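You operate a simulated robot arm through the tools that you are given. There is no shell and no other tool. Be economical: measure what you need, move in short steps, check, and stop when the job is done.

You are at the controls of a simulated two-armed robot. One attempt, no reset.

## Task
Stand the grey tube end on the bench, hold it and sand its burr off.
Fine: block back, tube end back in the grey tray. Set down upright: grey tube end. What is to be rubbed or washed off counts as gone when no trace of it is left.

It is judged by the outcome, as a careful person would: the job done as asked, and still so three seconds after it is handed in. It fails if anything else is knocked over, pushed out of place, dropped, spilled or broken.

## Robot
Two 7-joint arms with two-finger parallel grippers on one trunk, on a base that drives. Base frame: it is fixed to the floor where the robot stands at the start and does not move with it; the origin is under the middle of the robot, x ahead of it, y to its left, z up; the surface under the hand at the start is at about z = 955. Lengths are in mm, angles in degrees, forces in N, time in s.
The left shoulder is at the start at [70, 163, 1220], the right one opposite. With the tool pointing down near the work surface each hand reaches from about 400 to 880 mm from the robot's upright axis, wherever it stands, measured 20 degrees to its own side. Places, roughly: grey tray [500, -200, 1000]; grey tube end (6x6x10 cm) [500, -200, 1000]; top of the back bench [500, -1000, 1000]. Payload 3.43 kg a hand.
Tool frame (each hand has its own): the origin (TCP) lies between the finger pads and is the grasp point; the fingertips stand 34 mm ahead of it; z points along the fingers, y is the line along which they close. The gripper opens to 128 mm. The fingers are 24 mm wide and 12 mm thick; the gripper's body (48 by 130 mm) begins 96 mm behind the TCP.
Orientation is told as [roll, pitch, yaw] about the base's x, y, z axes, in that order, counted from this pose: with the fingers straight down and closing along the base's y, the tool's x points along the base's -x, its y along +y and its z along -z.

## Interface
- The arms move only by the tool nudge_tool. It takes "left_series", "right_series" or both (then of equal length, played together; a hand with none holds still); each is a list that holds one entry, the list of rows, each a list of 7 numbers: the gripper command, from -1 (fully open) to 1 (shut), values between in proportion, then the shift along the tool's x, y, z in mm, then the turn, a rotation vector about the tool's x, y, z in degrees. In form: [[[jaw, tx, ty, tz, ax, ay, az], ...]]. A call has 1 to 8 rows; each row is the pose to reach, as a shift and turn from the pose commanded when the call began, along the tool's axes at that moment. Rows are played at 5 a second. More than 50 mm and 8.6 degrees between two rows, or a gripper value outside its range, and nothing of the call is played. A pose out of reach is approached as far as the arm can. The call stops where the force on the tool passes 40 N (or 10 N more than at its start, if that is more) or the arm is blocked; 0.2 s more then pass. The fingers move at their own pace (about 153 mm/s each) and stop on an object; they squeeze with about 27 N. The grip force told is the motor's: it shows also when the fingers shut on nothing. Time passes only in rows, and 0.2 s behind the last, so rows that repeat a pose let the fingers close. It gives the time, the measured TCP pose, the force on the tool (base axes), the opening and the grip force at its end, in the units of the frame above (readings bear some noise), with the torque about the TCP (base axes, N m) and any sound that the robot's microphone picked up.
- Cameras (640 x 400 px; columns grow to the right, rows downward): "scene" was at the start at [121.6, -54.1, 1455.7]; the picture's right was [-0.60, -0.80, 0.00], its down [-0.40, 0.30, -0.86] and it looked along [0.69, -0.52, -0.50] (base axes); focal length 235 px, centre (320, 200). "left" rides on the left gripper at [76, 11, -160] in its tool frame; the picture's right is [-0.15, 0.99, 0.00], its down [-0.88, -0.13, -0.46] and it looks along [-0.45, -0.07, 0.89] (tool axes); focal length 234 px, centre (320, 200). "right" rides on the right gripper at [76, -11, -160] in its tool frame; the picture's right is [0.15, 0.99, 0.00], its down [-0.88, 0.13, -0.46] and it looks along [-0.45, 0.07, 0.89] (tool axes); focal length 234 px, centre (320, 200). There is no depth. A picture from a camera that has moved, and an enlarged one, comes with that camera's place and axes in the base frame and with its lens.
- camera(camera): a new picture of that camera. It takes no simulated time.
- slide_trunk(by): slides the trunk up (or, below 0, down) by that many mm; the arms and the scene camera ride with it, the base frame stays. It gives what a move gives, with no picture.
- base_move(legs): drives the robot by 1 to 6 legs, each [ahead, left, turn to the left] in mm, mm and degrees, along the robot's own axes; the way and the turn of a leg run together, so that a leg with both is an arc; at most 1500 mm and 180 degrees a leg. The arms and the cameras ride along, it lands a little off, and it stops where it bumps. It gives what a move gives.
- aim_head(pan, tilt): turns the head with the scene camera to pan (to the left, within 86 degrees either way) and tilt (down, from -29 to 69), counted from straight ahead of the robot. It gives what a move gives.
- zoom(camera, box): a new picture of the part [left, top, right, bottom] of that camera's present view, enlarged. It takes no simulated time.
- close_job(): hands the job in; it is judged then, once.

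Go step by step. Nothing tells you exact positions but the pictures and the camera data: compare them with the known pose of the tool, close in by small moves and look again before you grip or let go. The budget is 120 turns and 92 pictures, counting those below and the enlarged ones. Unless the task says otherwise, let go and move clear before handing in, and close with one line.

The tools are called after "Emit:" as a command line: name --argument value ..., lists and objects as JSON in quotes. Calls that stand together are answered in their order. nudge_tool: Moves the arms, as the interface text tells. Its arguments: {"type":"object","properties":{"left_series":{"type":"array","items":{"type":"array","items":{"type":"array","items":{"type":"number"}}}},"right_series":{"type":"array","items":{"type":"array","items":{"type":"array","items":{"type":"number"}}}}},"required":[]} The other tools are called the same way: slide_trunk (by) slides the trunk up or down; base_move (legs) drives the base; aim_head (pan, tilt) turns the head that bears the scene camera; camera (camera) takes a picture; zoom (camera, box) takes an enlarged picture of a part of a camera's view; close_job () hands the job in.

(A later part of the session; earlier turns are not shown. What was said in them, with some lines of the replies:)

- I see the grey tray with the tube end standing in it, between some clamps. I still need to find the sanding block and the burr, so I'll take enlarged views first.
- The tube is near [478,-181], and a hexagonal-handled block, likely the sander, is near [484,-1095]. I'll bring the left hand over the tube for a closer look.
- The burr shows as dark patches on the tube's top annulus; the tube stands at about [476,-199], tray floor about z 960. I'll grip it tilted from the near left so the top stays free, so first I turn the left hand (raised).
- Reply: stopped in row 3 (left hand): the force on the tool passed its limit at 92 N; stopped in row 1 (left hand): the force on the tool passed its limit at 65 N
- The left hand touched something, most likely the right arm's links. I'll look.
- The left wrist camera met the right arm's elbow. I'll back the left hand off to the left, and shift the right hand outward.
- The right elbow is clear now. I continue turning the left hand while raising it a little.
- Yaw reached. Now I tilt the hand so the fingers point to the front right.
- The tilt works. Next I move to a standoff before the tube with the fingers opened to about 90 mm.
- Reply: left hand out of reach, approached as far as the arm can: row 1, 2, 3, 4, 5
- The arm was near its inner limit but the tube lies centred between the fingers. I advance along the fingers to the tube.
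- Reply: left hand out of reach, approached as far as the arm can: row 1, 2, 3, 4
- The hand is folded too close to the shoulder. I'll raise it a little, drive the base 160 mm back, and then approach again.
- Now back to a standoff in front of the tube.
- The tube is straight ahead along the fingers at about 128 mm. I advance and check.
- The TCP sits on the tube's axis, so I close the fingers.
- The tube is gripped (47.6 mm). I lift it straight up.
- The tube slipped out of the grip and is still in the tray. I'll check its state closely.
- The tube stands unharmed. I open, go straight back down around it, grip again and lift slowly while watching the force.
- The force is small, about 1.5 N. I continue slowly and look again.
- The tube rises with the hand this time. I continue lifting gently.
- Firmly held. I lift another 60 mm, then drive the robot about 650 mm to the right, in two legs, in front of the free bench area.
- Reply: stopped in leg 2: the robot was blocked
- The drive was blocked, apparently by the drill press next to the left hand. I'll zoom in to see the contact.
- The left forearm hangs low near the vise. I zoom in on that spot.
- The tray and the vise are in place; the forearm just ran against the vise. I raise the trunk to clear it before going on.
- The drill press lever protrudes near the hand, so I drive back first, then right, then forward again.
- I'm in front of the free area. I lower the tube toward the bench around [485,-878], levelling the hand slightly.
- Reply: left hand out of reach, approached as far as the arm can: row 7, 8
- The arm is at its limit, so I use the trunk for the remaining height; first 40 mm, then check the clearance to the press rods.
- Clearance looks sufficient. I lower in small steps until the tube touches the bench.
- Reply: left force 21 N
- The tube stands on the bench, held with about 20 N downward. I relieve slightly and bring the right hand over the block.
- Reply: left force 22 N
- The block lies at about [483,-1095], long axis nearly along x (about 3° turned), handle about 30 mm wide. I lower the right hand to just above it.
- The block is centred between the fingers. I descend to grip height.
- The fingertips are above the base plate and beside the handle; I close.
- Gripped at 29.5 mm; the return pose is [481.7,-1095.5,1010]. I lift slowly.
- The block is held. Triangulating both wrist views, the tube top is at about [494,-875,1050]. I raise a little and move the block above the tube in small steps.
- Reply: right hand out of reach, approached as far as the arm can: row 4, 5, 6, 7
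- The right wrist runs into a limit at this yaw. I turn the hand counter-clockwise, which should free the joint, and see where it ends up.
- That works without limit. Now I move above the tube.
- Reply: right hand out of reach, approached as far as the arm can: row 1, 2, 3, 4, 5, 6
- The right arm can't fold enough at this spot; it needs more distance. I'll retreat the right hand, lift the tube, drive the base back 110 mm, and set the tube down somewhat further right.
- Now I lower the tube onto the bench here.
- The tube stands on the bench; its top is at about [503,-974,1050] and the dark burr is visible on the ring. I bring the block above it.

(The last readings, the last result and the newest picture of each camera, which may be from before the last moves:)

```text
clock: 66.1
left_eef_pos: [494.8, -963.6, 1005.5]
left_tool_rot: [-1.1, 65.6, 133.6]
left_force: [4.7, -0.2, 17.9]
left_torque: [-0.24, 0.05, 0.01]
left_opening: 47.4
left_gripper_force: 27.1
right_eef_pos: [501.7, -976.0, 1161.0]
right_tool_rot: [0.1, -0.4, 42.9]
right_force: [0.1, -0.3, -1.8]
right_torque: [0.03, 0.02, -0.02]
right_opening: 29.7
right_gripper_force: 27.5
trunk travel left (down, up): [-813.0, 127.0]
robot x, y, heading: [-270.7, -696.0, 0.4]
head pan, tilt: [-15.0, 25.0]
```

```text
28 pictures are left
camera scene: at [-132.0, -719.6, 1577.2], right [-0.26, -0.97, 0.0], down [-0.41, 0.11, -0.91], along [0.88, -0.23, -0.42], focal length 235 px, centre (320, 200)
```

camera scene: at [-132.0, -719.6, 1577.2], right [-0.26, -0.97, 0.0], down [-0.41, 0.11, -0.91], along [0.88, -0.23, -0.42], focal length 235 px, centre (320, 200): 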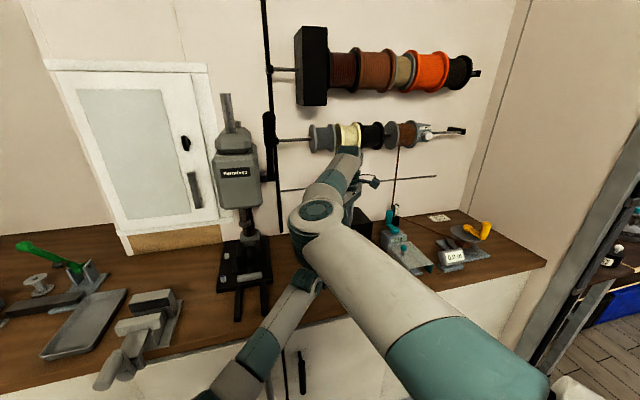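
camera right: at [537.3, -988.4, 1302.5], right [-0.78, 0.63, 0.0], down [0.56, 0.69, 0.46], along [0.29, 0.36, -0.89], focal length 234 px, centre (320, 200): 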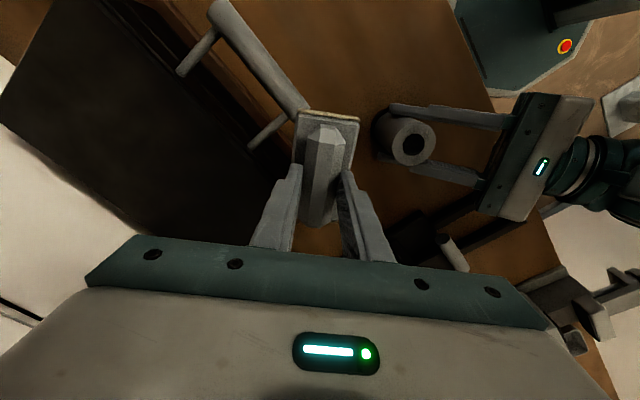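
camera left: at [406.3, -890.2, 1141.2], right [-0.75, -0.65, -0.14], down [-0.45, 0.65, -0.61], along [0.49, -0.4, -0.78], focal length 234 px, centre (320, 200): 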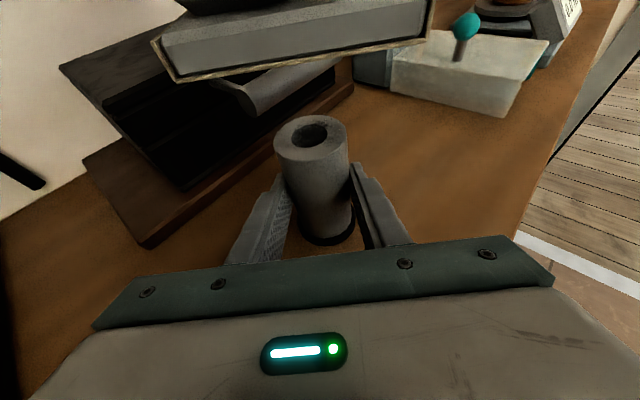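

Above the tube now. I descend toward contact.

Emit:
nudge_tool --right_series '[[[1, 0, 1, 12, 0, 0, 0], [1, 0, 1, 24, 0, 0, 0], [1, 0, 1, 36, 0, 0, 0], [1, 0, 1, 45, 0, 0, 0], [1, 0, 1, 50, 0, 0, 0]]]'

Emit:
camera --camera "left"

```text
clock: 67.3
left_eef_pos: [494.6, -962.4, 1006.1]
left_tool_rot: [-1.0, 65.7, 133.5]
left_force: [4.0, -0.9, 19.2]
left_torque: [-0.38, -0.13, 0.07]
left_opening: 47.3
left_gripper_force: 27.0
right_eef_pos: [500.9, -976.9, 1111.5]
right_tool_rot: [0.2, -0.4, 43.0]
right_force: [-0.4, 0.0, -2.0]
right_torque: [0.03, 0.01, 0.0]
right_opening: 29.5
right_gripper_force: 26.8
trunk travel left (down, up): [-813.0, 127.0]
robot x, y, heading: [-268.4, -699.4, 0.0]
head pan, tilt: [-15.0, 25.0]
```

```text
27 pictures are left
camera left: at [406.0, -890.3, 1141.1], right [-0.75, -0.65, -0.14], down [-0.45, 0.65, -0.61], along [0.49, -0.39, -0.78], focal length 234 px, centre (320, 200)
```

left: 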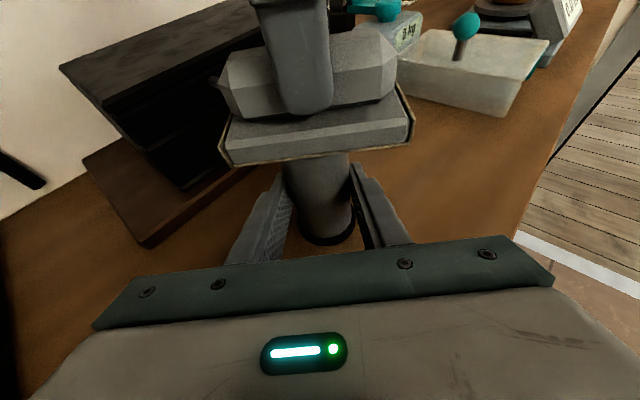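

Well centred. I descend in small steps to contact.

Emit:
nudge_tool --right_series '[[[1, 0, 0, 2, 0, 0, 0], [1, 0, 0, 4, 0, 0, 0], [1, 0, 0, 5, 0, 0, 0], [1, 0, 0, 6, 0, 0, 0], [1, 0, 0, 7, 0, 0, 0]]]'

```text
clock: 68.5
left_eef_pos: [494.0, -961.9, 1003.9]
left_tool_rot: [-1.1, 65.4, 133.5]
left_force: [20.5, -10.2, 6.6]
left_torque: [-0.29, -0.15, 0.09]
left_opening: 47.3
left_gripper_force: 26.6
right_eef_pos: [500.3, -976.0, 1108.6]
right_tool_rot: [-0.2, -0.4, 42.8]
right_force: [-5.7, 1.8, 33.5]
right_torque: [0.15, 0.39, 0.12]
right_opening: 29.5
right_gripper_force: 27.0
trunk travel left (down, up): [-813.0, 127.0]
robot x, y, heading: [-271.0, -696.9, 0.1]
head pan, tilt: [-15.0, 25.0]
```

Contact at 33 N. I back off 2.5 mm for a moderate pressure and begin sanding strokes.

Emit:
nudge_tool --right_series '[[[1, 0, 0, -2, 0, 0, 0], [1, 10, 0, -2, 0, 0, 0], [1, 18, 0, -2, 0, 0, 0], [1, 6, 0, -2, 0, 0, 0], [1, -8, 0, -2, 0, 0, 0], [1, -18, 0, -2, 0, 0, 0], [1, -6, 0, -2, 0, 0, 0], [1, 0, 0, -2, 0, 0, 0]]]'

Emit:
camera --camera "left"

```text
clock: 70.3
left_eef_pos: [493.4, -962.6, 1005.7]
left_tool_rot: [-0.8, 65.5, 133.6]
left_force: [-8.7, -4.1, 1.1]
left_torque: [0.41, 0.1, -0.37]
left_opening: 47.1
left_gripper_force: 26.8
right_eef_pos: [504.1, -972.1, 1108.4]
right_tool_rot: [0.1, -0.6, 43.2]
right_force: [8.7, 10.3, 14.0]
right_torque: [0.58, -0.71, 0.11]
right_opening: 29.6
right_gripper_force: 26.8
trunk travel left (down, up): [-813.0, 127.0]
robot x, y, heading: [-272.1, -695.1, -0.0]
head pan, tilt: [-15.0, 25.0]
```

```text
26 pictures are left
camera left: at [405.0, -890.4, 1140.4], right [-0.75, -0.65, -0.14], down [-0.45, 0.65, -0.61], along [0.49, -0.4, -0.78], focal length 234 px, centre (320, 200)
```

left: 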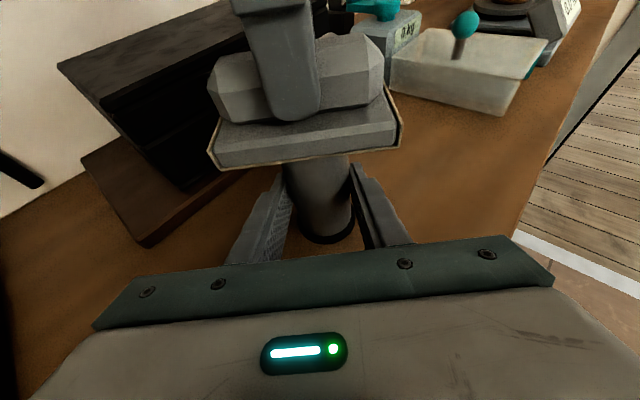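

Strokes work with about 14 N pressure. I continue with more strokes.

Emit:
nudge_tool --right_series '[[[1, 10, 4, 0, 0, 0, 0], [1, 18, 6, 0, 0, 0, 0], [1, 5, 8, 0, 0, 0, 0], [1, -9, 6, 0, 0, 0, 0], [1, -18, 2, 0, 0, 0, 0], [1, -9, -5, 0, 0, 0, 0], [1, 5, -8, 0, 0, 0, 0], [1, 0, 0, 0, 0, 0, 0]]]'

Emit:
nudge_tool --right_series '[[[1, 10, 0, 0, 0, 0, 0], [1, 18, 0, 0, 0, 0, 0], [1, 5, -6, 0, 0, 0, 0], [1, -9, -8, 0, 0, 0, 0], [1, -18, 0, 0, 0, 0, 0], [1, -9, 6, 0, 0, 0, 0], [1, 5, 6, 0, 0, 0, 0], [1, 0, 0, 0, 0, 0, 0]]]'

Emit:
nudge_tool --right_series '[[[1, 0, 0, -5, 0, 0, 0], [1, 0, 0, -25, 0, 0, 0], [1, -30, -20, -60, 0, 0, 0], [1, 0, -60, -80, 0, 0, 0], [1, 20, -95, -80, 0, 0, 0]]]'

Emit:
zoom --camera "left" --box '[240, 90, 400, 260]'

```text
clock: 72.1
left_eef_pos: [491.7, -964.4, 1004.0]
left_tool_rot: [-0.7, 65.5, 133.6]
left_force: [-18.1, 3.3, 0.4]
left_torque: [-0.51, -0.11, -0.28]
left_opening: 47.4
left_gripper_force: 27.1
right_eef_pos: [500.7, -979.1, 1108.4]
right_tool_rot: [-0.2, -0.5, 42.6]
right_force: [10.9, -3.5, 14.4]
right_torque: [-0.31, -0.76, -0.07]
right_opening: 29.9
right_gripper_force: 26.8
trunk travel left (down, up): [-813.0, 127.0]
robot x, y, heading: [-273.3, -700.2, 0.2]
head pan, tilt: [-15.0, 25.0]
```

```text
clock: 73.1
left_eef_pos: [495.5, -960.3, 1006.1]
left_tool_rot: [-1.3, 65.6, 133.5]
left_force: [-2.7, -0.1, 1.1]
left_torque: [-0.39, 0.0, -0.11]
left_opening: 47.1
left_gripper_force: 26.8
right_eef_pos: [505.0, -983.5, 1107.2]
right_tool_rot: [0.3, 0.3, 42.3]
right_force: [-12.0, -0.4, 9.7]
right_torque: [0.21, 0.36, 0.21]
right_opening: 29.7
right_gripper_force: 27.1
trunk travel left (down, up): [-813.0, 127.0]
robot x, y, heading: [-273.5, -698.0, 0.2]
head pan, tilt: [-15.0, 25.0]
stopped in row 4 (right hand): the force on the tool passed its limit at 50 N (the readings are from after the stop); the commanded pose is now the measured one
```

```text
refused: row 3 steps farther than a row can; nothing moved
```

```text
2.35 times, centred on (320, 175) of left
camera zoom: at [405.8, -888.6, 1141.8], right [-0.75, -0.65, -0.14], down [-0.45, 0.65, -0.61], along [0.49, -0.39, -0.78], focal length 551 px, centre (320, 259)
```

zoom: 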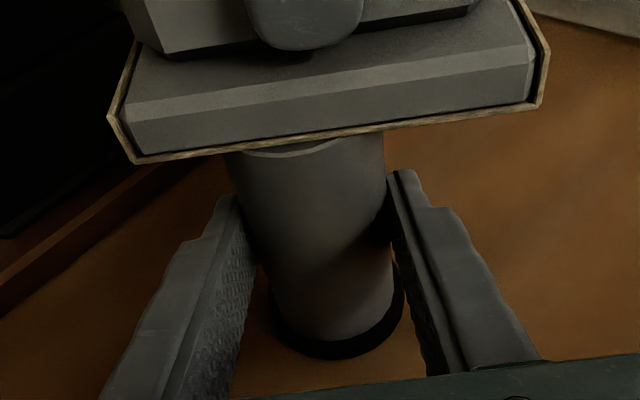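

One stroke ran into the force limit. I lift the block and inspect the ring.

Emit:
nudge_tool --right_series '[[[1, 0, 0, -5, 0, 0, 0], [1, 0, 0, -20, 0, 0, 0], [1, 0, -10, -45, 0, 0, 0], [1, 0, -40, -65, 0, 0, 0], [1, 0, -70, -70, 0, 0, 0], [1, 10, -90, -70, 0, 0, 0]]]'

Emit:
zoom --camera "left" --box '[240, 90, 400, 260]'

Emit:
camera --camera "right"

```text
clock: 74.5
left_eef_pos: [497.3, -961.0, 1005.7]
left_tool_rot: [-1.2, 65.6, 133.6]
left_force: [2.8, -4.9, 14.5]
left_torque: [-0.79, -0.49, 0.0]
left_opening: 47.1
left_gripper_force: 26.5
right_eef_pos: [553.4, -1054.9, 1173.3]
right_tool_rot: [0.3, 0.3, 42.4]
right_force: [0.4, 0.1, -2.1]
right_torque: [-0.02, 0.02, -0.03]
right_opening: 29.8
right_gripper_force: 27.8
right hand out of reach, approached as far as the arm can: row 6
trunk travel left (down, up): [-813.0, 127.0]
robot x, y, heading: [-273.9, -694.3, -0.1]
head pan, tilt: [-15.0, 25.0]
```

```text
2.35 times, centred on (320, 175) of left
camera zoom: at [408.5, -889.0, 1141.4], right [-0.74, -0.65, -0.14], down [-0.45, 0.65, -0.61], along [0.49, -0.39, -0.78], focal length 551 px, centre (320, 259)
```

zoom: 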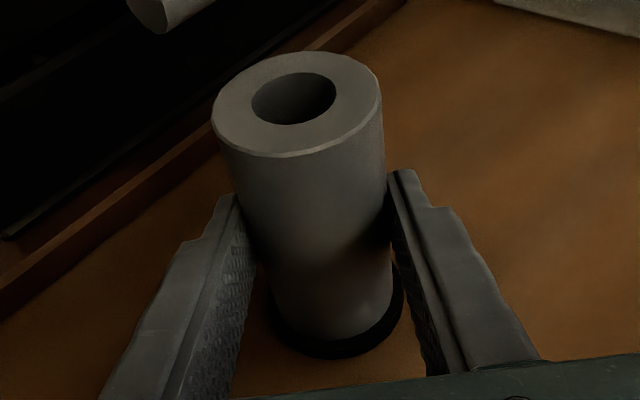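

```text
23 pictures are left
camera right: at [506.5, -1114.9, 1333.7], right [-0.78, 0.63, 0.01], down [0.56, 0.69, 0.45], along [0.28, 0.36, -0.89], focal length 234 px, centre (320, 200)
```

right: 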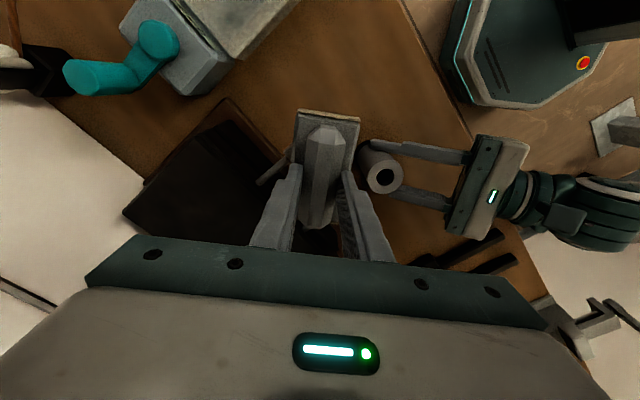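

The ring looks clean. I enlarge further to be sure there's no trace.

Emit:
zoom --camera "left" --box '[280, 100, 360, 150]'

Emit:
zoom --camera "right" --box '[350, 140, 420, 210]'

```text
8.00 times, centred on (320, 125) of left
camera zoom: at [408.5, -889.0, 1141.4], right [-0.74, -0.65, -0.14], down [-0.45, 0.65, -0.61], along [0.49, -0.39, -0.78], focal length 1873 px, centre (320, 800)
```

zoom: 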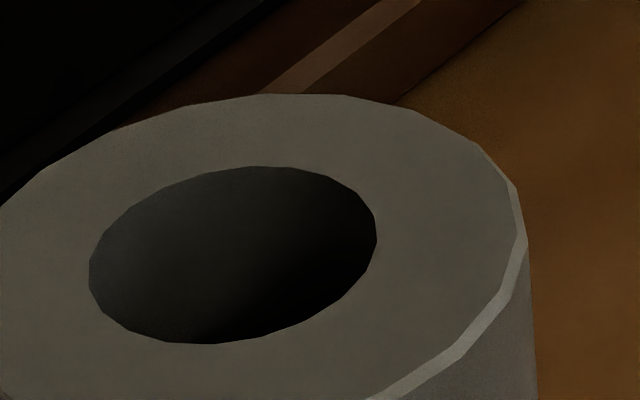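

```text
5.71 times, centred on (385, 175) of right
camera zoom: at [506.5, -1114.9, 1333.7], right [-0.78, 0.63, 0.01], down [0.56, 0.69, 0.45], along [0.28, 0.36, -0.89], focal length 1338 px, centre (-51, 343)
```

zoom: 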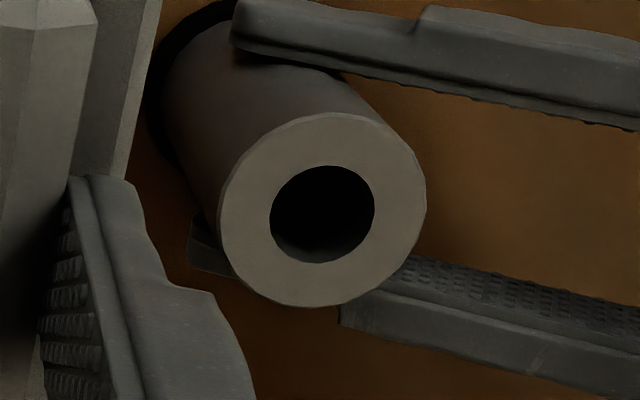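

The burr is completely gone. Now I return the block: first over its place, turning back to the original yaw.

Emit:
nudge_tool --right_series '[[[1, 14, 3, 0, 0, 0, 6.6], [1, 28, 6, 0, 0, 0, 13.2], [1, 42, 9, 5, 0, 0, 19.8], [1, 56, 12, 10, 0, 0, 26.4], [1, 70, 15, 15, 0, 0, 33], [1, 80, 18, 20, 0, 0, 39.6]]]'

Emit:
camera --camera "right"

```text
clock: 75.9
left_eef_pos: [497.7, -960.2, 1005.1]
left_tool_rot: [-1.3, 65.6, 133.6]
left_force: [3.1, -2.6, 18.4]
left_torque: [-0.62, -0.2, 0.08]
left_opening: 47.1
left_gripper_force: 27.2
right_eef_pos: [483.2, -1096.4, 1155.3]
right_tool_rot: [0.2, 0.4, 2.7]
right_force: [0.1, 0.4, -1.6]
right_torque: [0.01, -0.01, 0.0]
right_opening: 29.4
right_gripper_force: 26.7
trunk travel left (down, up): [-813.0, 127.0]
robot x, y, heading: [-269.3, -696.3, 0.1]
head pan, tilt: [-15.0, 25.0]
```

```text
20 pictures are left
camera right: at [410.1, -1110.8, 1315.6], right [-0.19, 0.98, 0.0], down [0.88, 0.17, 0.45], along [0.44, 0.09, -0.89], focal length 234 px, centre (320, 200)
```

right: 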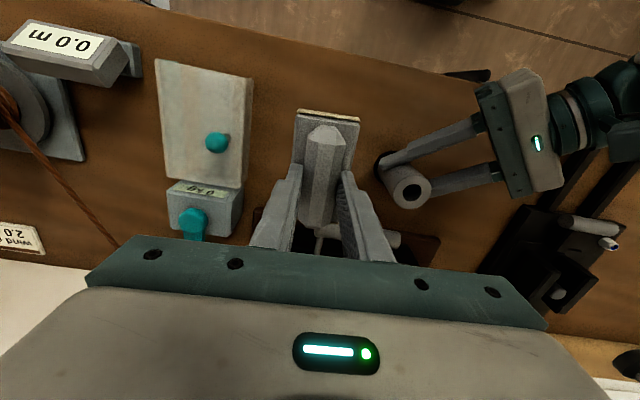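

Emit:
nudge_tool --right_series '[[[1, 1, 1, 20, 0, 0, 0], [1, 1, 1, 45, 0, 0, 0], [1, 1, 1, 70, 0, 0, 0], [1, 1, 1, 95, 0, 0, 0], [1, 1, 1, 115, 0, 0, 0], [1, 1, 1, 128, 0, 0, 0], [1, 1, 1, 134, 0, 0, 0]]]'

Emit:
nudge_tool --right_series '[[[1, 0, 0, 3, 0, 0, 0], [1, 0, 0, 6, 0, 0, 0], [1, 0, 0, 8, 0, 0, 0], [1, 0, 0, 10, 0, 0, 0]]]'

```text
clock: 77.5
left_eef_pos: [497.3, -960.9, 1005.0]
left_tool_rot: [-1.2, 65.5, 133.6]
left_force: [2.9, 0.1, 19.2]
left_torque: [-0.45, -0.16, 0.08]
left_opening: 47.4
left_gripper_force: 27.1
right_eef_pos: [484.4, -1095.1, 1022.0]
right_tool_rot: [0.1, 0.4, 2.9]
right_force: [0.8, -0.3, -2.5]
right_torque: [0.0, 0.0, 0.0]
right_opening: 29.6
right_gripper_force: 27.1
trunk travel left (down, up): [-813.0, 127.0]
robot x, y, heading: [-268.1, -698.3, -0.1]
head pan, tilt: [-15.0, 25.0]
```

```text
clock: 78.5
left_eef_pos: [495.4, -958.6, 1004.9]
left_tool_rot: [-1.2, 65.5, 133.7]
left_force: [1.3, 0.5, 16.5]
left_torque: [-0.53, -0.15, 0.03]
left_opening: 47.5
left_gripper_force: 26.6
right_eef_pos: [482.4, -1095.2, 1011.6]
right_tool_rot: [0.1, 0.4, 2.8]
right_force: [-0.4, 0.1, -1.3]
right_torque: [-0.01, -0.02, 0.01]
right_opening: 29.5
right_gripper_force: 26.9
trunk travel left (down, up): [-813.0, 127.0]
robot x, y, heading: [-270.9, -695.9, 0.1]
head pan, tilt: [-15.0, 25.0]
```

Emit:
nudge_tool --right_series '[[[1, 0, 0, 1, 0, 0, 0], [1, 0, 0, 2, 0, 0, 0], [1, 0, 0, 2.5, 0, 0, 0]]]'

```text
clock: 79.3
left_eef_pos: [496.0, -960.0, 1004.7]
left_tool_rot: [-1.2, 65.4, 133.6]
left_force: [0.2, 1.7, 18.4]
left_torque: [-0.39, 0.03, 0.0]
left_opening: 47.3
left_gripper_force: 26.8
right_eef_pos: [481.1, -1096.2, 1008.9]
right_tool_rot: [0.2, 0.3, 2.8]
right_force: [-0.2, 0.2, -1.9]
right_torque: [0.02, 0.02, -0.01]
right_opening: 29.4
right_gripper_force: 26.8
trunk travel left (down, up): [-813.0, 127.0]
robot x, y, heading: [-269.5, -694.2, -0.1]
head pan, tilt: [-15.0, 25.0]
```

Emit:
nudge_tool --right_series '[[[1, 0, 0, 1, 0, 0, 0], [1, 0, 0, 2, 0, 0, 0]]]'

Emit:
zoom --camera "left" --box '[360, 0, 640, 180]'

```text
clock: 79.9
left_eef_pos: [497.6, -959.3, 1004.7]
left_tool_rot: [-1.3, 65.4, 133.5]
left_force: [3.8, -2.0, 13.0]
left_torque: [-0.51, -0.09, 0.15]
left_opening: 47.0
left_gripper_force: 26.8
right_eef_pos: [481.5, -1094.2, 1007.7]
right_tool_rot: [0.1, 0.4, 2.9]
right_force: [-0.5, 0.7, 5.6]
right_torque: [-0.11, -0.31, 0.05]
right_opening: 29.6
right_gripper_force: 26.8
trunk travel left (down, up): [-813.0, 127.0]
robot x, y, heading: [-268.8, -697.6, -0.1]
head pan, tilt: [-15.0, 25.0]
```

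```text
2.22 times, centred on (500, 90) of left
camera zoom: at [407.6, -888.5, 1140.7], right [-0.74, -0.65, -0.14], down [-0.45, 0.65, -0.61], along [0.49, -0.39, -0.78], focal length 520 px, centre (-80, 444)
```

zoom: 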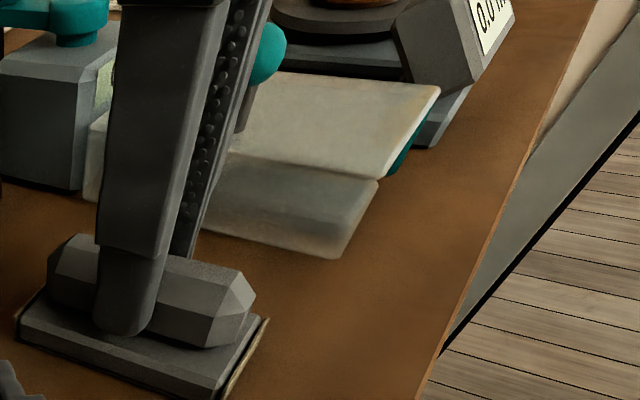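

Contact at 5.6 N and the block lies flat. I open the right hand moderately and lift clear.

Emit:
nudge_tool --right_series '[[[0.2, 0, 0, 0, 0, 0, 0], [-0.2, 0, 0, 0, 0, 0, 0], [-0.3, 0, 0, 0, 0, 0, 0], [-0.3, 0, 0, -25, 0, 0, 0], [-0.3, 0, 0, -60, 0, 0, 0], [-0.3, 0, 0, -105, 0, 0, 0], [-0.3, 0, 0, -150, 0, 0, 0], [-0.3, 0, 0, -190, 0, 0, 0]]]'

Emit:
camera --camera "right"

```text
clock: 81.7
left_eef_pos: [497.5, -960.8, 1003.3]
left_tool_rot: [-1.3, 65.5, 133.5]
left_force: [-1.2, 1.3, 13.2]
left_torque: [-0.36, 0.11, -0.04]
left_opening: 47.3
left_gripper_force: 26.5
right_eef_pos: [485.0, -1094.2, 1197.4]
right_tool_rot: [0.2, 0.4, 2.8]
right_force: [0.1, -0.3, -1.2]
right_torque: [0.03, -0.01, -0.01]
right_opening: 83.1
right_gripper_force: 0.0
trunk travel left (down, up): [-813.0, 127.0]
robot x, y, heading: [-272.2, -699.8, -0.0]
head pan, tilt: [-15.0, 25.0]
```

```text
18 pictures are left
camera right: at [411.8, -1109.6, 1356.9], right [-0.19, 0.98, 0.0], down [0.88, 0.17, 0.45], along [0.44, 0.09, -0.89], focal length 234 px, centre (320, 200)
```

right: 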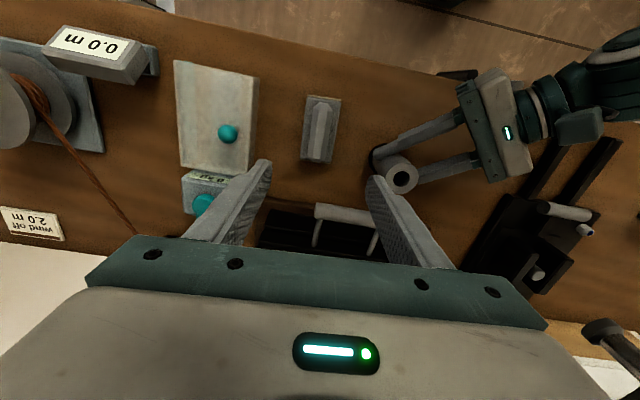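

The block is back in its place. I move the right hand up and out to the side, away from the left arm.

Emit:
nudge_tool --right_series '[[[-0.3, 0, 0, -45, 0, 0, 0], [-0.3, 20, -20, -85, 0, 0, 0], [-0.3, 48, -45, -115, 0, 0, 0], [-0.3, 76, -70, -145, 0, 0, 0], [-0.3, 104, -95, -175, 0, 0, 0], [-0.3, 132, -120, -205, 0, 0, 0], [-0.3, 160, -148, -230, 0, 0, 0], [-0.3, 190, -180, -250, 0, 0, 0]]]'

Emit:
nudge_tool --right_series '[[[-0.3, 30, -30, 0, 0, 0, 0], [-0.3, 60, -60, 0, 0, 0, 0]]]'

Emit:
nudge_tool --left_series '[[[1, 3, 0, -1, 0, 0, 0], [1, 10, 0, -4, 0, 0, 0], [1, 22, 0, -10, 0, 0, 0], [1, 36, 0, -16, 0, 0, 0], [1, 50, 0, -22, 0, 0, 0], [1, 66, 0, -30, 0, 0, 0], [1, 80, 0, -36, 0, 0, 0], [1, 90, 0, -41, 0, 0, 0]]]'

Emit:
camera --camera "left"

```text
clock: 83.5
left_eef_pos: [497.9, -959.2, 1004.3]
left_tool_rot: [-1.5, 65.6, 133.4]
left_force: [-0.7, 2.4, 11.6]
left_torque: [-0.32, 0.09, 0.03]
left_opening: 47.5
left_gripper_force: 26.2
right_eef_pos: [300.2, -1283.7, 1446.7]
right_tool_rot: [0.3, 0.2, 2.9]
right_force: [-1.1, 0.2, -0.2]
right_torque: [0.03, 0.01, 0.01]
right_opening: 83.3
right_gripper_force: 0.0
trunk travel left (down, up): [-813.0, 127.0]
robot x, y, heading: [-267.9, -695.0, 0.0]
head pan, tilt: [-15.0, 25.0]
```

```text
clock: 84.1
left_eef_pos: [497.5, -960.6, 1004.4]
left_tool_rot: [-1.3, 65.5, 133.5]
left_force: [-0.5, 2.0, 11.5]
left_torque: [-0.3, 0.02, 0.06]
left_opening: 47.1
left_gripper_force: 26.7
right_eef_pos: [248.1, -1348.7, 1449.7]
right_tool_rot: [0.3, 0.5, 2.9]
right_force: [0.7, -1.1, 0.6]
right_torque: [0.03, 0.01, -0.02]
right_opening: 83.4
right_gripper_force: 0.0
trunk travel left (down, up): [-813.0, 127.0]
robot x, y, heading: [-269.7, -700.2, 0.0]
head pan, tilt: [-15.0, 25.0]
```

```text
clock: 85.9
left_eef_pos: [498.1, -960.6, 1102.2]
left_tool_rot: [-1.1, 65.4, 133.6]
left_force: [0.3, 0.1, 0.3]
left_torque: [0.02, -0.01, 0.0]
left_opening: 46.8
left_gripper_force: 27.1
right_eef_pos: [250.4, -1347.8, 1447.7]
right_tool_rot: [0.2, 0.5, 2.8]
right_force: [0.0, -0.3, -0.4]
right_torque: [0.01, 0.01, -0.01]
right_opening: 83.3
right_gripper_force: 0.1
trunk travel left (down, up): [-813.0, 127.0]
robot x, y, heading: [-271.8, -697.6, -0.2]
head pan, tilt: [-15.0, 25.0]
```

```text
17 pictures are left
camera left: at [408.1, -888.5, 1239.2], right [-0.75, -0.65, -0.14], down [-0.45, 0.65, -0.61], along [0.49, -0.39, -0.78], focal length 234 px, centre (320, 200)
```

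left: 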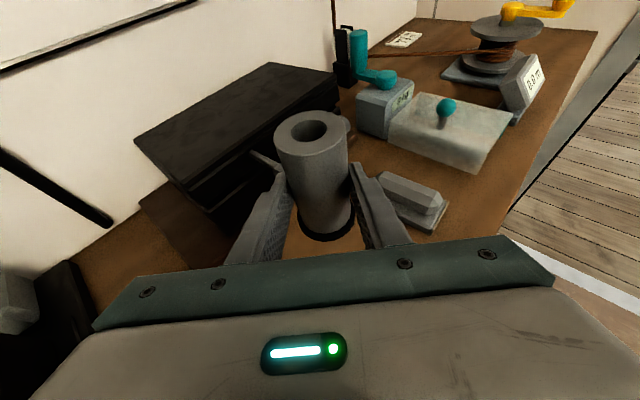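

Tube in hand. I lift it higher and pull it back towards the robot.

Emit:
nudge_tool --left_series '[[[1, 8, 0, -4, 0, 0, 0], [1, 28, 0, -13, 0, 0, 0], [1, 52, 0, -24, 0, 0, 0], [1, 78, 0, -36, 0, 0, 0], [1, 104, 0, -47, 0, 0, 0], [1, 130, 0, -59, 0, 0, 0], [1, 155, 0, -71, 0, 0, 0], [1, 171, 0, -78, 0, 0, 0]]]'

Emit:
nudge_tool --left_series '[[[1, -4, 1, -9, 0, 0, 0], [1, -14, 3, -30, 0, 0, 0], [1, -25, 5, -54, 0, 0, 0], [1, -36, 8, -80, 0, 0, 0], [1, -47, 10, -104, 0, 0, 0], [1, -57, 12, -125, 0, 0, 0], [1, -63, 13, -137, 0, 0, 0]]]'

Emit:
aim_head --pan 25 --tilt 35

Emit:
camera --camera "scene"

```text
clock: 87.7
left_eef_pos: [498.6, -960.9, 1289.9]
left_tool_rot: [-1.1, 65.3, 133.7]
left_force: [0.1, 0.6, -0.9]
left_torque: [0.03, 0.03, 0.01]
left_opening: 47.5
left_gripper_force: 27.1
right_eef_pos: [250.7, -1346.9, 1449.2]
right_tool_rot: [0.3, 0.5, 2.9]
right_force: [-0.2, -0.6, 0.7]
right_torque: [-0.01, -0.04, 0.02]
right_opening: 83.2
right_gripper_force: 0.1
trunk travel left (down, up): [-813.0, 127.0]
robot x, y, heading: [-270.5, -695.4, -0.4]
head pan, tilt: [-15.0, 25.0]
```

```text
clock: 89.3
left_eef_pos: [382.0, -862.7, 1289.7]
left_tool_rot: [-1.1, 65.4, 133.7]
left_force: [-0.5, 0.3, -1.0]
left_torque: [0.0, 0.0, 0.0]
left_opening: 47.4
left_gripper_force: 27.1
right_eef_pos: [249.6, -1347.5, 1448.9]
right_tool_rot: [0.1, 0.5, 2.8]
right_force: [1.1, -0.5, 0.3]
right_torque: [0.01, 0.03, -0.01]
right_opening: 83.2
right_gripper_force: 0.1
trunk travel left (down, up): [-813.0, 127.0]
robot x, y, heading: [-270.0, -700.9, 0.0]
head pan, tilt: [-15.0, 25.0]
```

```text
clock: 90.4
left_eef_pos: [381.8, -863.1, 1290.3]
left_tool_rot: [-1.1, 65.4, 133.7]
left_force: [-0.9, -1.2, -0.1]
left_torque: [0.03, -0.01, 0.01]
left_opening: 47.1
left_gripper_force: 26.5
right_eef_pos: [250.7, -1347.1, 1448.8]
right_tool_rot: [0.2, 0.5, 2.8]
right_force: [0.1, 0.3, 0.2]
right_torque: [0.0, -0.03, 0.07]
right_opening: 83.3
right_gripper_force: 0.1
trunk travel left (down, up): [-813.0, 127.0]
robot x, y, heading: [-267.5, -698.7, -0.0]
head pan, tilt: [25.0, 35.0]
```

```text
16 pictures are left
camera scene: at [-139.7, -660.5, 1561.2], right [0.42, -0.91, 0.0], down [-0.52, -0.24, -0.82], along [0.74, 0.35, -0.57], focal length 235 px, centre (320, 200)
```

scene: 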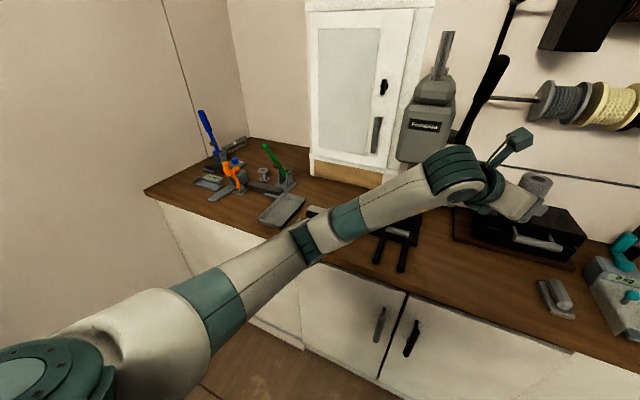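

The arm is well above the bench items. I drive back to the left to the tray.

Emit:
base_move --legs '[[0, 345, 0], [0, 345, 0]]'

Emit:
camera --camera "scene"

Emit:
camera --camera "left"

```text
clock: 94.5
left_eef_pos: [384.6, -176.5, 1289.1]
left_tool_rot: [-1.1, 65.3, 132.7]
left_force: [-0.1, -0.3, -1.5]
left_torque: [0.02, 0.0, 0.02]
left_opening: 47.1
left_gripper_force: 27.0
right_eef_pos: [245.2, -658.4, 1447.8]
right_tool_rot: [0.2, 0.5, 1.8]
right_force: [-0.4, 0.0, -0.1]
right_torque: [0.02, -0.01, 0.0]
right_opening: 82.9
right_gripper_force: 0.1
trunk travel left (down, up): [-813.0, 127.0]
robot x, y, heading: [-261.7, 2.7, -0.8]
head pan, tilt: [25.0, 35.0]
```

```text
15 pictures are left
camera scene: at [-133.5, 35.9, 1561.2], right [0.41, -0.91, 0.0], down [-0.52, -0.23, -0.82], along [0.75, 0.33, -0.57], focal length 235 px, centre (320, 200)
```

scene: 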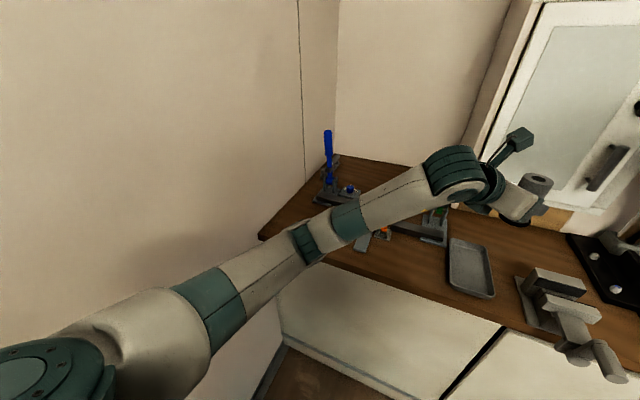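

```text
14 pictures are left
camera left: at [297.4, -102.6, 1426.0], right [-0.76, -0.64, -0.14], down [-0.44, 0.66, -0.61], along [0.48, -0.4, -0.78], focal length 234 px, centre (320, 200)
```

left: 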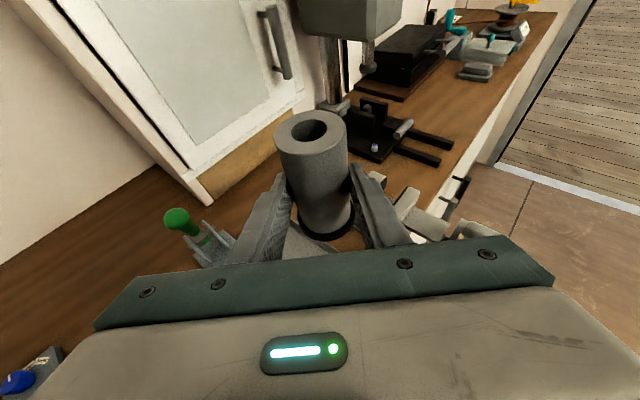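

The tray is in place at about [500,-198]. I move the tube above its original spot and look.

Emit:
nudge_tool --left_series '[[[1, 4, -8, 9, 0, 0, 0], [1, 12, -22, 25, 0, 0, 0], [1, 20, -38, 43, 0, 0, 0], [1, 26, -50, 57, 0, 0, 0], [1, 29, -56, 63, 0, 0, 0]]]'

Emit:
nudge_tool --left_series '[[[1, -9, 0, 4, 0, 0, 0], [1, -30, 0, 14, 0, 0, 0], [1, -56, 0, 26, 0, 0, 0], [1, -84, 0, 39, 0, 0, 0], [1, -112, 0, 52, 0, 0, 0], [1, -140, 0, 64, 0, 0, 0], [1, -164, 0, 75, 0, 0, 0], [1, -177, 0, 81, 0, 0, 0]]]'

Emit:
aim_head --pan -25 --tilt 35

Emit:
camera --camera "left"

Emit:
camera --camera "scene"

```text
clock: 95.8
left_eef_pos: [471.9, -184.5, 1288.7]
left_tool_rot: [-1.1, 65.4, 132.7]
left_force: [0.2, 0.5, -0.3]
left_torque: [0.0, 0.0, -0.01]
left_opening: 47.0
left_gripper_force: 27.1
right_eef_pos: [244.6, -657.1, 1447.8]
right_tool_rot: [0.3, 0.6, 1.8]
right_force: [0.1, 1.2, 0.7]
right_torque: [0.01, 0.0, -0.01]
right_opening: 83.1
right_gripper_force: 0.0
trunk travel left (down, up): [-813.0, 127.0]
robot x, y, heading: [-264.4, 0.4, -1.1]
head pan, tilt: [25.0, 35.0]
```

```text
clock: 97.5
left_eef_pos: [474.0, -182.4, 1097.6]
left_tool_rot: [-1.2, 65.4, 132.6]
left_force: [-0.4, -0.2, -1.6]
left_torque: [-0.01, 0.02, 0.0]
left_opening: 47.3
left_gripper_force: 26.8
right_eef_pos: [243.9, -657.0, 1448.1]
right_tool_rot: [0.2, 0.5, 1.8]
right_force: [-0.1, -0.2, -0.1]
right_torque: [-0.02, 0.0, 0.03]
right_opening: 83.2
right_gripper_force: 0.0
trunk travel left (down, up): [-813.0, 127.0]
robot x, y, heading: [-261.5, 3.0, -0.9]
head pan, tilt: [25.0, 35.0]
```

```text
clock: 98.7
left_eef_pos: [474.0, -182.9, 1098.7]
left_tool_rot: [-1.1, 65.3, 132.6]
left_force: [-1.3, -0.3, -1.1]
left_torque: [0.0, 0.02, -0.01]
left_opening: 47.1
left_gripper_force: 27.0
right_eef_pos: [244.1, -656.9, 1448.4]
right_tool_rot: [0.3, 0.5, 1.7]
right_force: [-0.5, 0.0, 0.5]
right_torque: [0.01, 0.03, 0.03]
right_opening: 83.3
right_gripper_force: 0.1
trunk travel left (down, up): [-813.0, 127.0]
robot x, y, heading: [-262.6, -1.1, -1.1]
head pan, tilt: [-25.0, 35.0]
```

```text
13 pictures are left
camera left: at [386.6, -110.2, 1234.6], right [-0.76, -0.64, -0.14], down [-0.44, 0.66, -0.61], along [0.48, -0.4, -0.78], focal length 234 px, centre (320, 200)
```

left: 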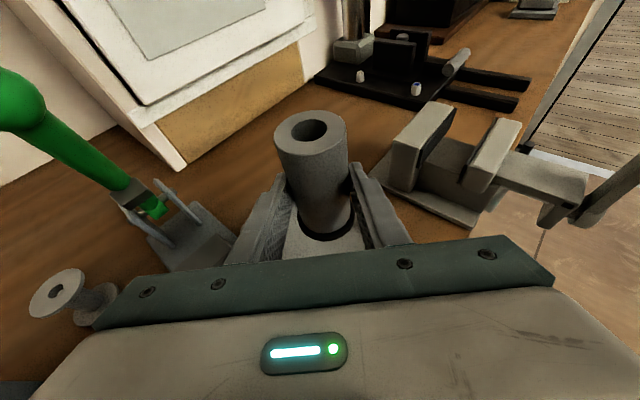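

```text
12 pictures are left
camera scene: at [-134.7, -36.8, 1561.2], right [-0.44, -0.9, 0.0], down [-0.52, 0.25, -0.82], along [0.74, -0.36, -0.57], focal length 235 px, centre (320, 200)
```

scene: 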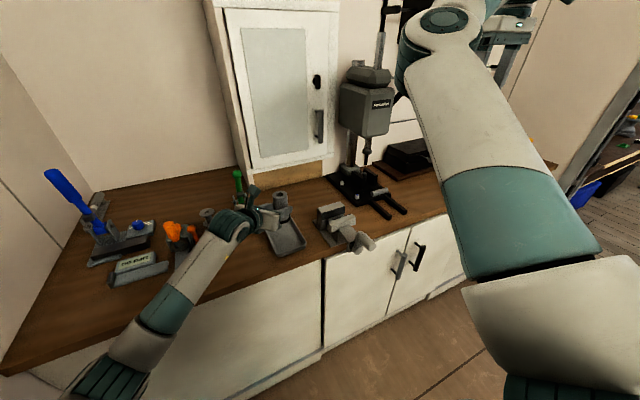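

Emit:
nudge_tool --left_series '[[[1, -12, 3, 8, 0, 0, 0], [1, -26, 6, 16, 0, 0, 0], [1, -42, 6, 23, 0, 0, 0], [1, -56, 6, 30, 0, 0, 0]]]'

Emit:
zoom --camera "scene" --box '[220, 170, 340, 270]'

Emit:
camera --camera "left"

```text
clock: 99.7
left_eef_pos: [473.9, -191.4, 1032.1]
left_tool_rot: [-1.1, 65.4, 132.6]
left_force: [-0.3, 0.1, -0.8]
left_torque: [0.03, 0.01, -0.01]
left_opening: 47.6
left_gripper_force: 27.3
right_eef_pos: [244.8, -656.5, 1448.7]
right_tool_rot: [0.2, 0.5, 1.8]
right_force: [-0.6, 0.8, 0.8]
right_torque: [-0.04, -0.01, -0.02]
right_opening: 83.3
right_gripper_force: 0.0
trunk travel left (down, up): [-813.0, 127.0]
robot x, y, heading: [-263.2, 1.0, -1.0]
head pan, tilt: [-25.0, 35.0]
```

```text
4.00 times, centred on (280, 220) of scene
camera zoom: at [-134.7, -36.9, 1561.2], right [-0.44, -0.9, 0.0], down [-0.52, 0.25, -0.82], along [0.74, -0.36, -0.57], focal length 940 px, centre (480, 120)
```

zoom: 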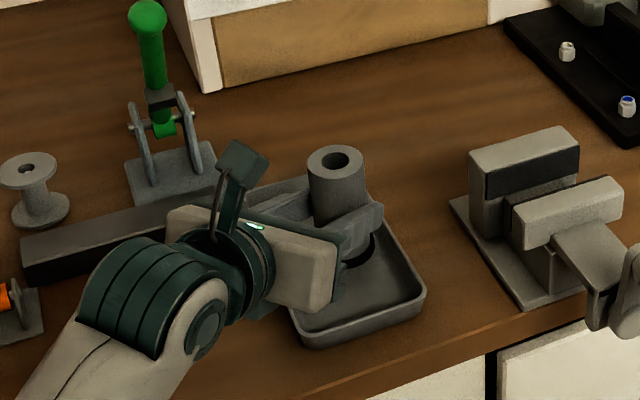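

```text
10 pictures are left
camera left: at [386.3, -118.0, 1168.6], right [-0.76, -0.64, -0.14], down [-0.44, 0.66, -0.61], along [0.48, -0.4, -0.78], focal length 234 px, centre (320, 200)
```

left: 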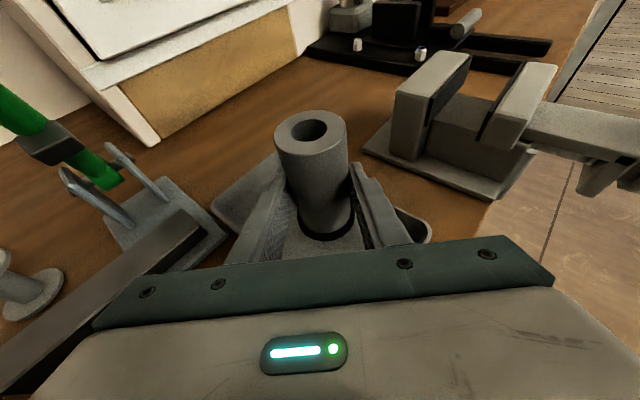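

The tube hovers over the tray's original spot. I lower gently to contact.

Emit:
nudge_tool --left_series '[[[1, -5, 0, 2, 0, 0, 0], [1, -10, 0, 4.5, 0, 0, 0], [1, -15, 0, 7, 0, 0, 0], [1, -18, 0, 8, 0, 0, 0]]]'

Emit:
nudge_tool --left_series '[[[1, -1, 0, 0.5, 0, 0, 0], [1, -2, 0, 0.9, 0, 0, 0], [1, -3, 0, 1.4, 0, 0, 0]]]'

```text
clock: 100.7
left_eef_pos: [473.7, -190.2, 1012.5]
left_tool_rot: [-1.2, 65.5, 132.7]
left_force: [-0.1, -0.6, -0.9]
left_torque: [0.0, 0.02, 0.02]
left_opening: 47.4
left_gripper_force: 26.9
right_eef_pos: [244.1, -656.1, 1448.9]
right_tool_rot: [0.2, 0.5, 1.8]
right_force: [-0.7, 0.1, 0.2]
right_torque: [-0.01, 0.01, 0.02]
right_opening: 83.1
right_gripper_force: 0.1
trunk travel left (down, up): [-813.0, 127.0]
robot x, y, heading: [-263.0, 1.9, -0.9]
head pan, tilt: [-25.0, 35.0]
```

```text
clock: 101.5
left_eef_pos: [473.9, -191.0, 1009.2]
left_tool_rot: [-1.1, 65.4, 132.7]
left_force: [-0.9, 0.1, -1.8]
left_torque: [-0.01, -0.02, 0.0]
left_opening: 47.1
left_gripper_force: 27.1
right_eef_pos: [243.4, -656.0, 1448.2]
right_tool_rot: [0.2, 0.5, 1.8]
right_force: [0.2, -0.4, -0.2]
right_torque: [0.03, 0.03, 0.02]
right_opening: 83.1
right_gripper_force: 0.1
trunk travel left (down, up): [-813.0, 127.0]
robot x, y, heading: [-263.7, 2.2, -1.1]
head pan, tilt: [-25.0, 35.0]
```

Emit:
nudge_tool --left_series '[[[1, -1, 0, 0.5, 0, 0, 0], [1, -2, 0, 0.9, 0, 0, 0]]]'

```text
clock: 102.1
left_eef_pos: [472.0, -190.5, 1008.1]
left_tool_rot: [-1.2, 65.5, 132.7]
left_force: [-1.2, -0.1, 3.4]
left_torque: [-0.12, 0.13, -0.01]
left_opening: 47.4
left_gripper_force: 27.2
right_eef_pos: [243.2, -656.1, 1448.6]
right_tool_rot: [0.2, 0.4, 1.8]
right_force: [-0.7, 0.3, 0.1]
right_torque: [-0.02, 0.0, -0.02]
right_opening: 83.4
right_gripper_force: 0.0
trunk travel left (down, up): [-813.0, 127.0]
robot x, y, heading: [-264.1, 5.2, -1.0]
head pan, tilt: [-25.0, 35.0]
```

Contact. I open the fingers and check that the tube stands.

Emit:
nudge_tool --left_series '[[[1, -0.6, 0, 0.3, 0, 0, 0], [0.2, -0.6, 0, 0.3, 0, 0, 0], [0, -0.6, 0, 0.3, 0, 0, 0], [-0.3, -0.6, 0, 0.3, 0, 0, 0], [-0.3, -0.6, 0, 0.3, 0, 0, 0]]]'

Emit:
camera --camera "left"

```text
clock: 103.3
left_eef_pos: [473.4, -190.8, 1006.8]
left_tool_rot: [-1.1, 65.4, 132.5]
left_force: [0.1, 0.0, -0.4]
left_torque: [-0.01, -0.03, 0.01]
left_opening: 83.5
left_gripper_force: 0.1
right_eef_pos: [244.6, -656.4, 1448.8]
right_tool_rot: [0.3, 0.5, 1.9]
right_force: [0.2, 0.6, -0.3]
right_torque: [-0.02, -0.02, -0.01]
right_opening: 83.2
right_gripper_force: 0.0
trunk travel left (down, up): [-813.0, 127.0]
robot x, y, heading: [-259.4, 1.1, -1.0]
head pan, tilt: [-25.0, 35.0]
```

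```text
9 pictures are left
camera left: at [385.8, -117.9, 1143.0], right [-0.76, -0.64, -0.14], down [-0.44, 0.66, -0.61], along [0.48, -0.4, -0.78], focal length 234 px, centre (320, 200)
```

left: 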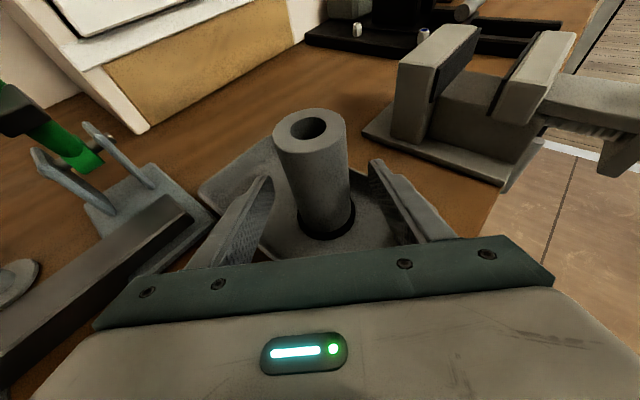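

The tube stands free in the tray. I pull the hand back along the fingers and up.

Emit:
nudge_tool --left_series '[[[-0.3, 2, 0, -10, 0, 0, 0], [-0.3, 4, 0, -35, 0, 0, 0], [-0.3, 6, 0, -65, 0, 0, 0], [-0.3, 10, 0, -95, 0, 0, 0], [-0.3, 30, 0, -125, 0, 0, 0], [-0.3, 60, 0, -150, 0, 0, 0]]]'

Emit:
zoom --camera "scene" --box '[220, 170, 340, 270]'

Emit:
camera --camera "scene"

Emit:
camera --camera "left"

```text
clock: 104.7
left_eef_pos: [396.0, -111.3, 1124.3]
left_tool_rot: [-1.0, 65.3, 132.7]
left_force: [-0.4, 1.0, -0.5]
left_torque: [0.01, 0.01, -0.04]
left_opening: 83.1
left_gripper_force: 0.0
right_eef_pos: [244.0, -656.9, 1447.6]
right_tool_rot: [0.2, 0.6, 1.8]
right_force: [0.2, -0.7, 0.2]
right_torque: [-0.01, 0.01, -0.01]
right_opening: 83.2
right_gripper_force: 0.0
trunk travel left (down, up): [-813.0, 127.0]
robot x, y, heading: [-261.6, 1.5, -0.6]
head pan, tilt: [-25.0, 35.0]
```

```text
4.00 times, centred on (280, 220) of scene
camera zoom: at [-135.1, -37.0, 1561.1], right [-0.44, -0.9, 0.0], down [-0.52, 0.25, -0.82], along [0.74, -0.36, -0.57], focal length 940 px, centre (480, 120)
```

zoom: 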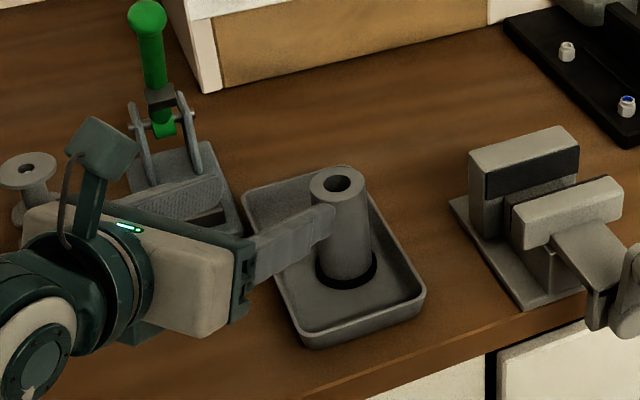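

```text
7 pictures are left
camera scene: at [-135.1, -37.0, 1561.1], right [-0.44, -0.9, 0.0], down [-0.52, 0.25, -0.82], along [0.74, -0.36, -0.57], focal length 235 px, centre (320, 200)
```

scene: 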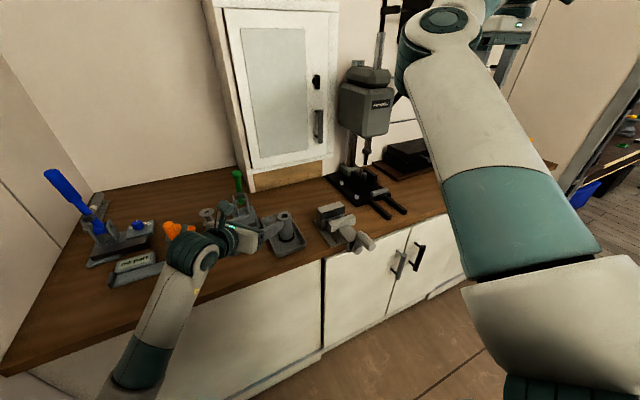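

```text
6 pictures are left
camera left: at [307.9, -38.4, 1260.1], right [-0.76, -0.64, -0.14], down [-0.44, 0.66, -0.61], along [0.48, -0.4, -0.78], focal length 234 px, centre (320, 200)
```

left: 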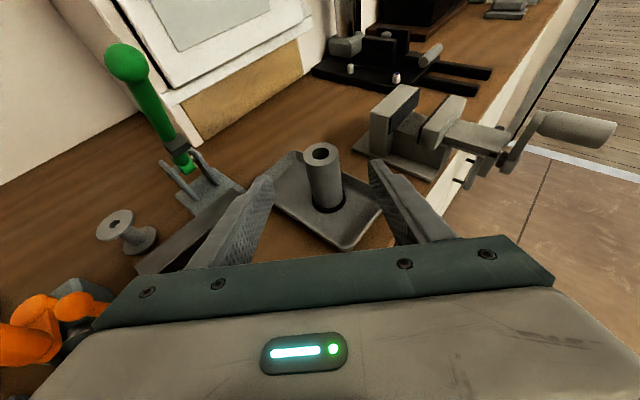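

The tube stands upright in the tray and everything else is in place. I raise the left hand a little more, then hand in.

Emit:
nudge_tool --left_series '[[[-0.3, 30, 0, -14, 0, 0, 0], [-0.3, 60, 0, -28, 0, 0, 0], [-0.3, 90, 0, -42, 0, 0, 0]]]'

Emit:
close_job

```text
clock: 105.5
left_eef_pos: [393.3, -111.0, 1222.0]
left_tool_rot: [-1.1, 65.2, 132.7]
left_force: [-0.6, 0.5, 1.0]
left_torque: [0.02, -0.02, -0.01]
left_opening: 83.1
left_gripper_force: 0.0
right_eef_pos: [245.2, -656.1, 1448.7]
right_tool_rot: [0.3, 0.5, 1.8]
right_force: [0.1, 0.0, -0.2]
right_torque: [0.01, 0.0, 0.02]
right_opening: 83.3
right_gripper_force: 0.1
trunk travel left (down, up): [-813.0, 127.0]
robot x, y, heading: [-265.2, 0.7, -1.0]
head pan, tilt: [-25.0, 35.0]
```

```text
The job is handed in.
```

The burr is sanded off with no trace left in the close-ups, the block is back in its place, and the grey tube end stands upright in the grey tray; on the way the left forearm bumped the vise once, and nothing looked moved afterwards.
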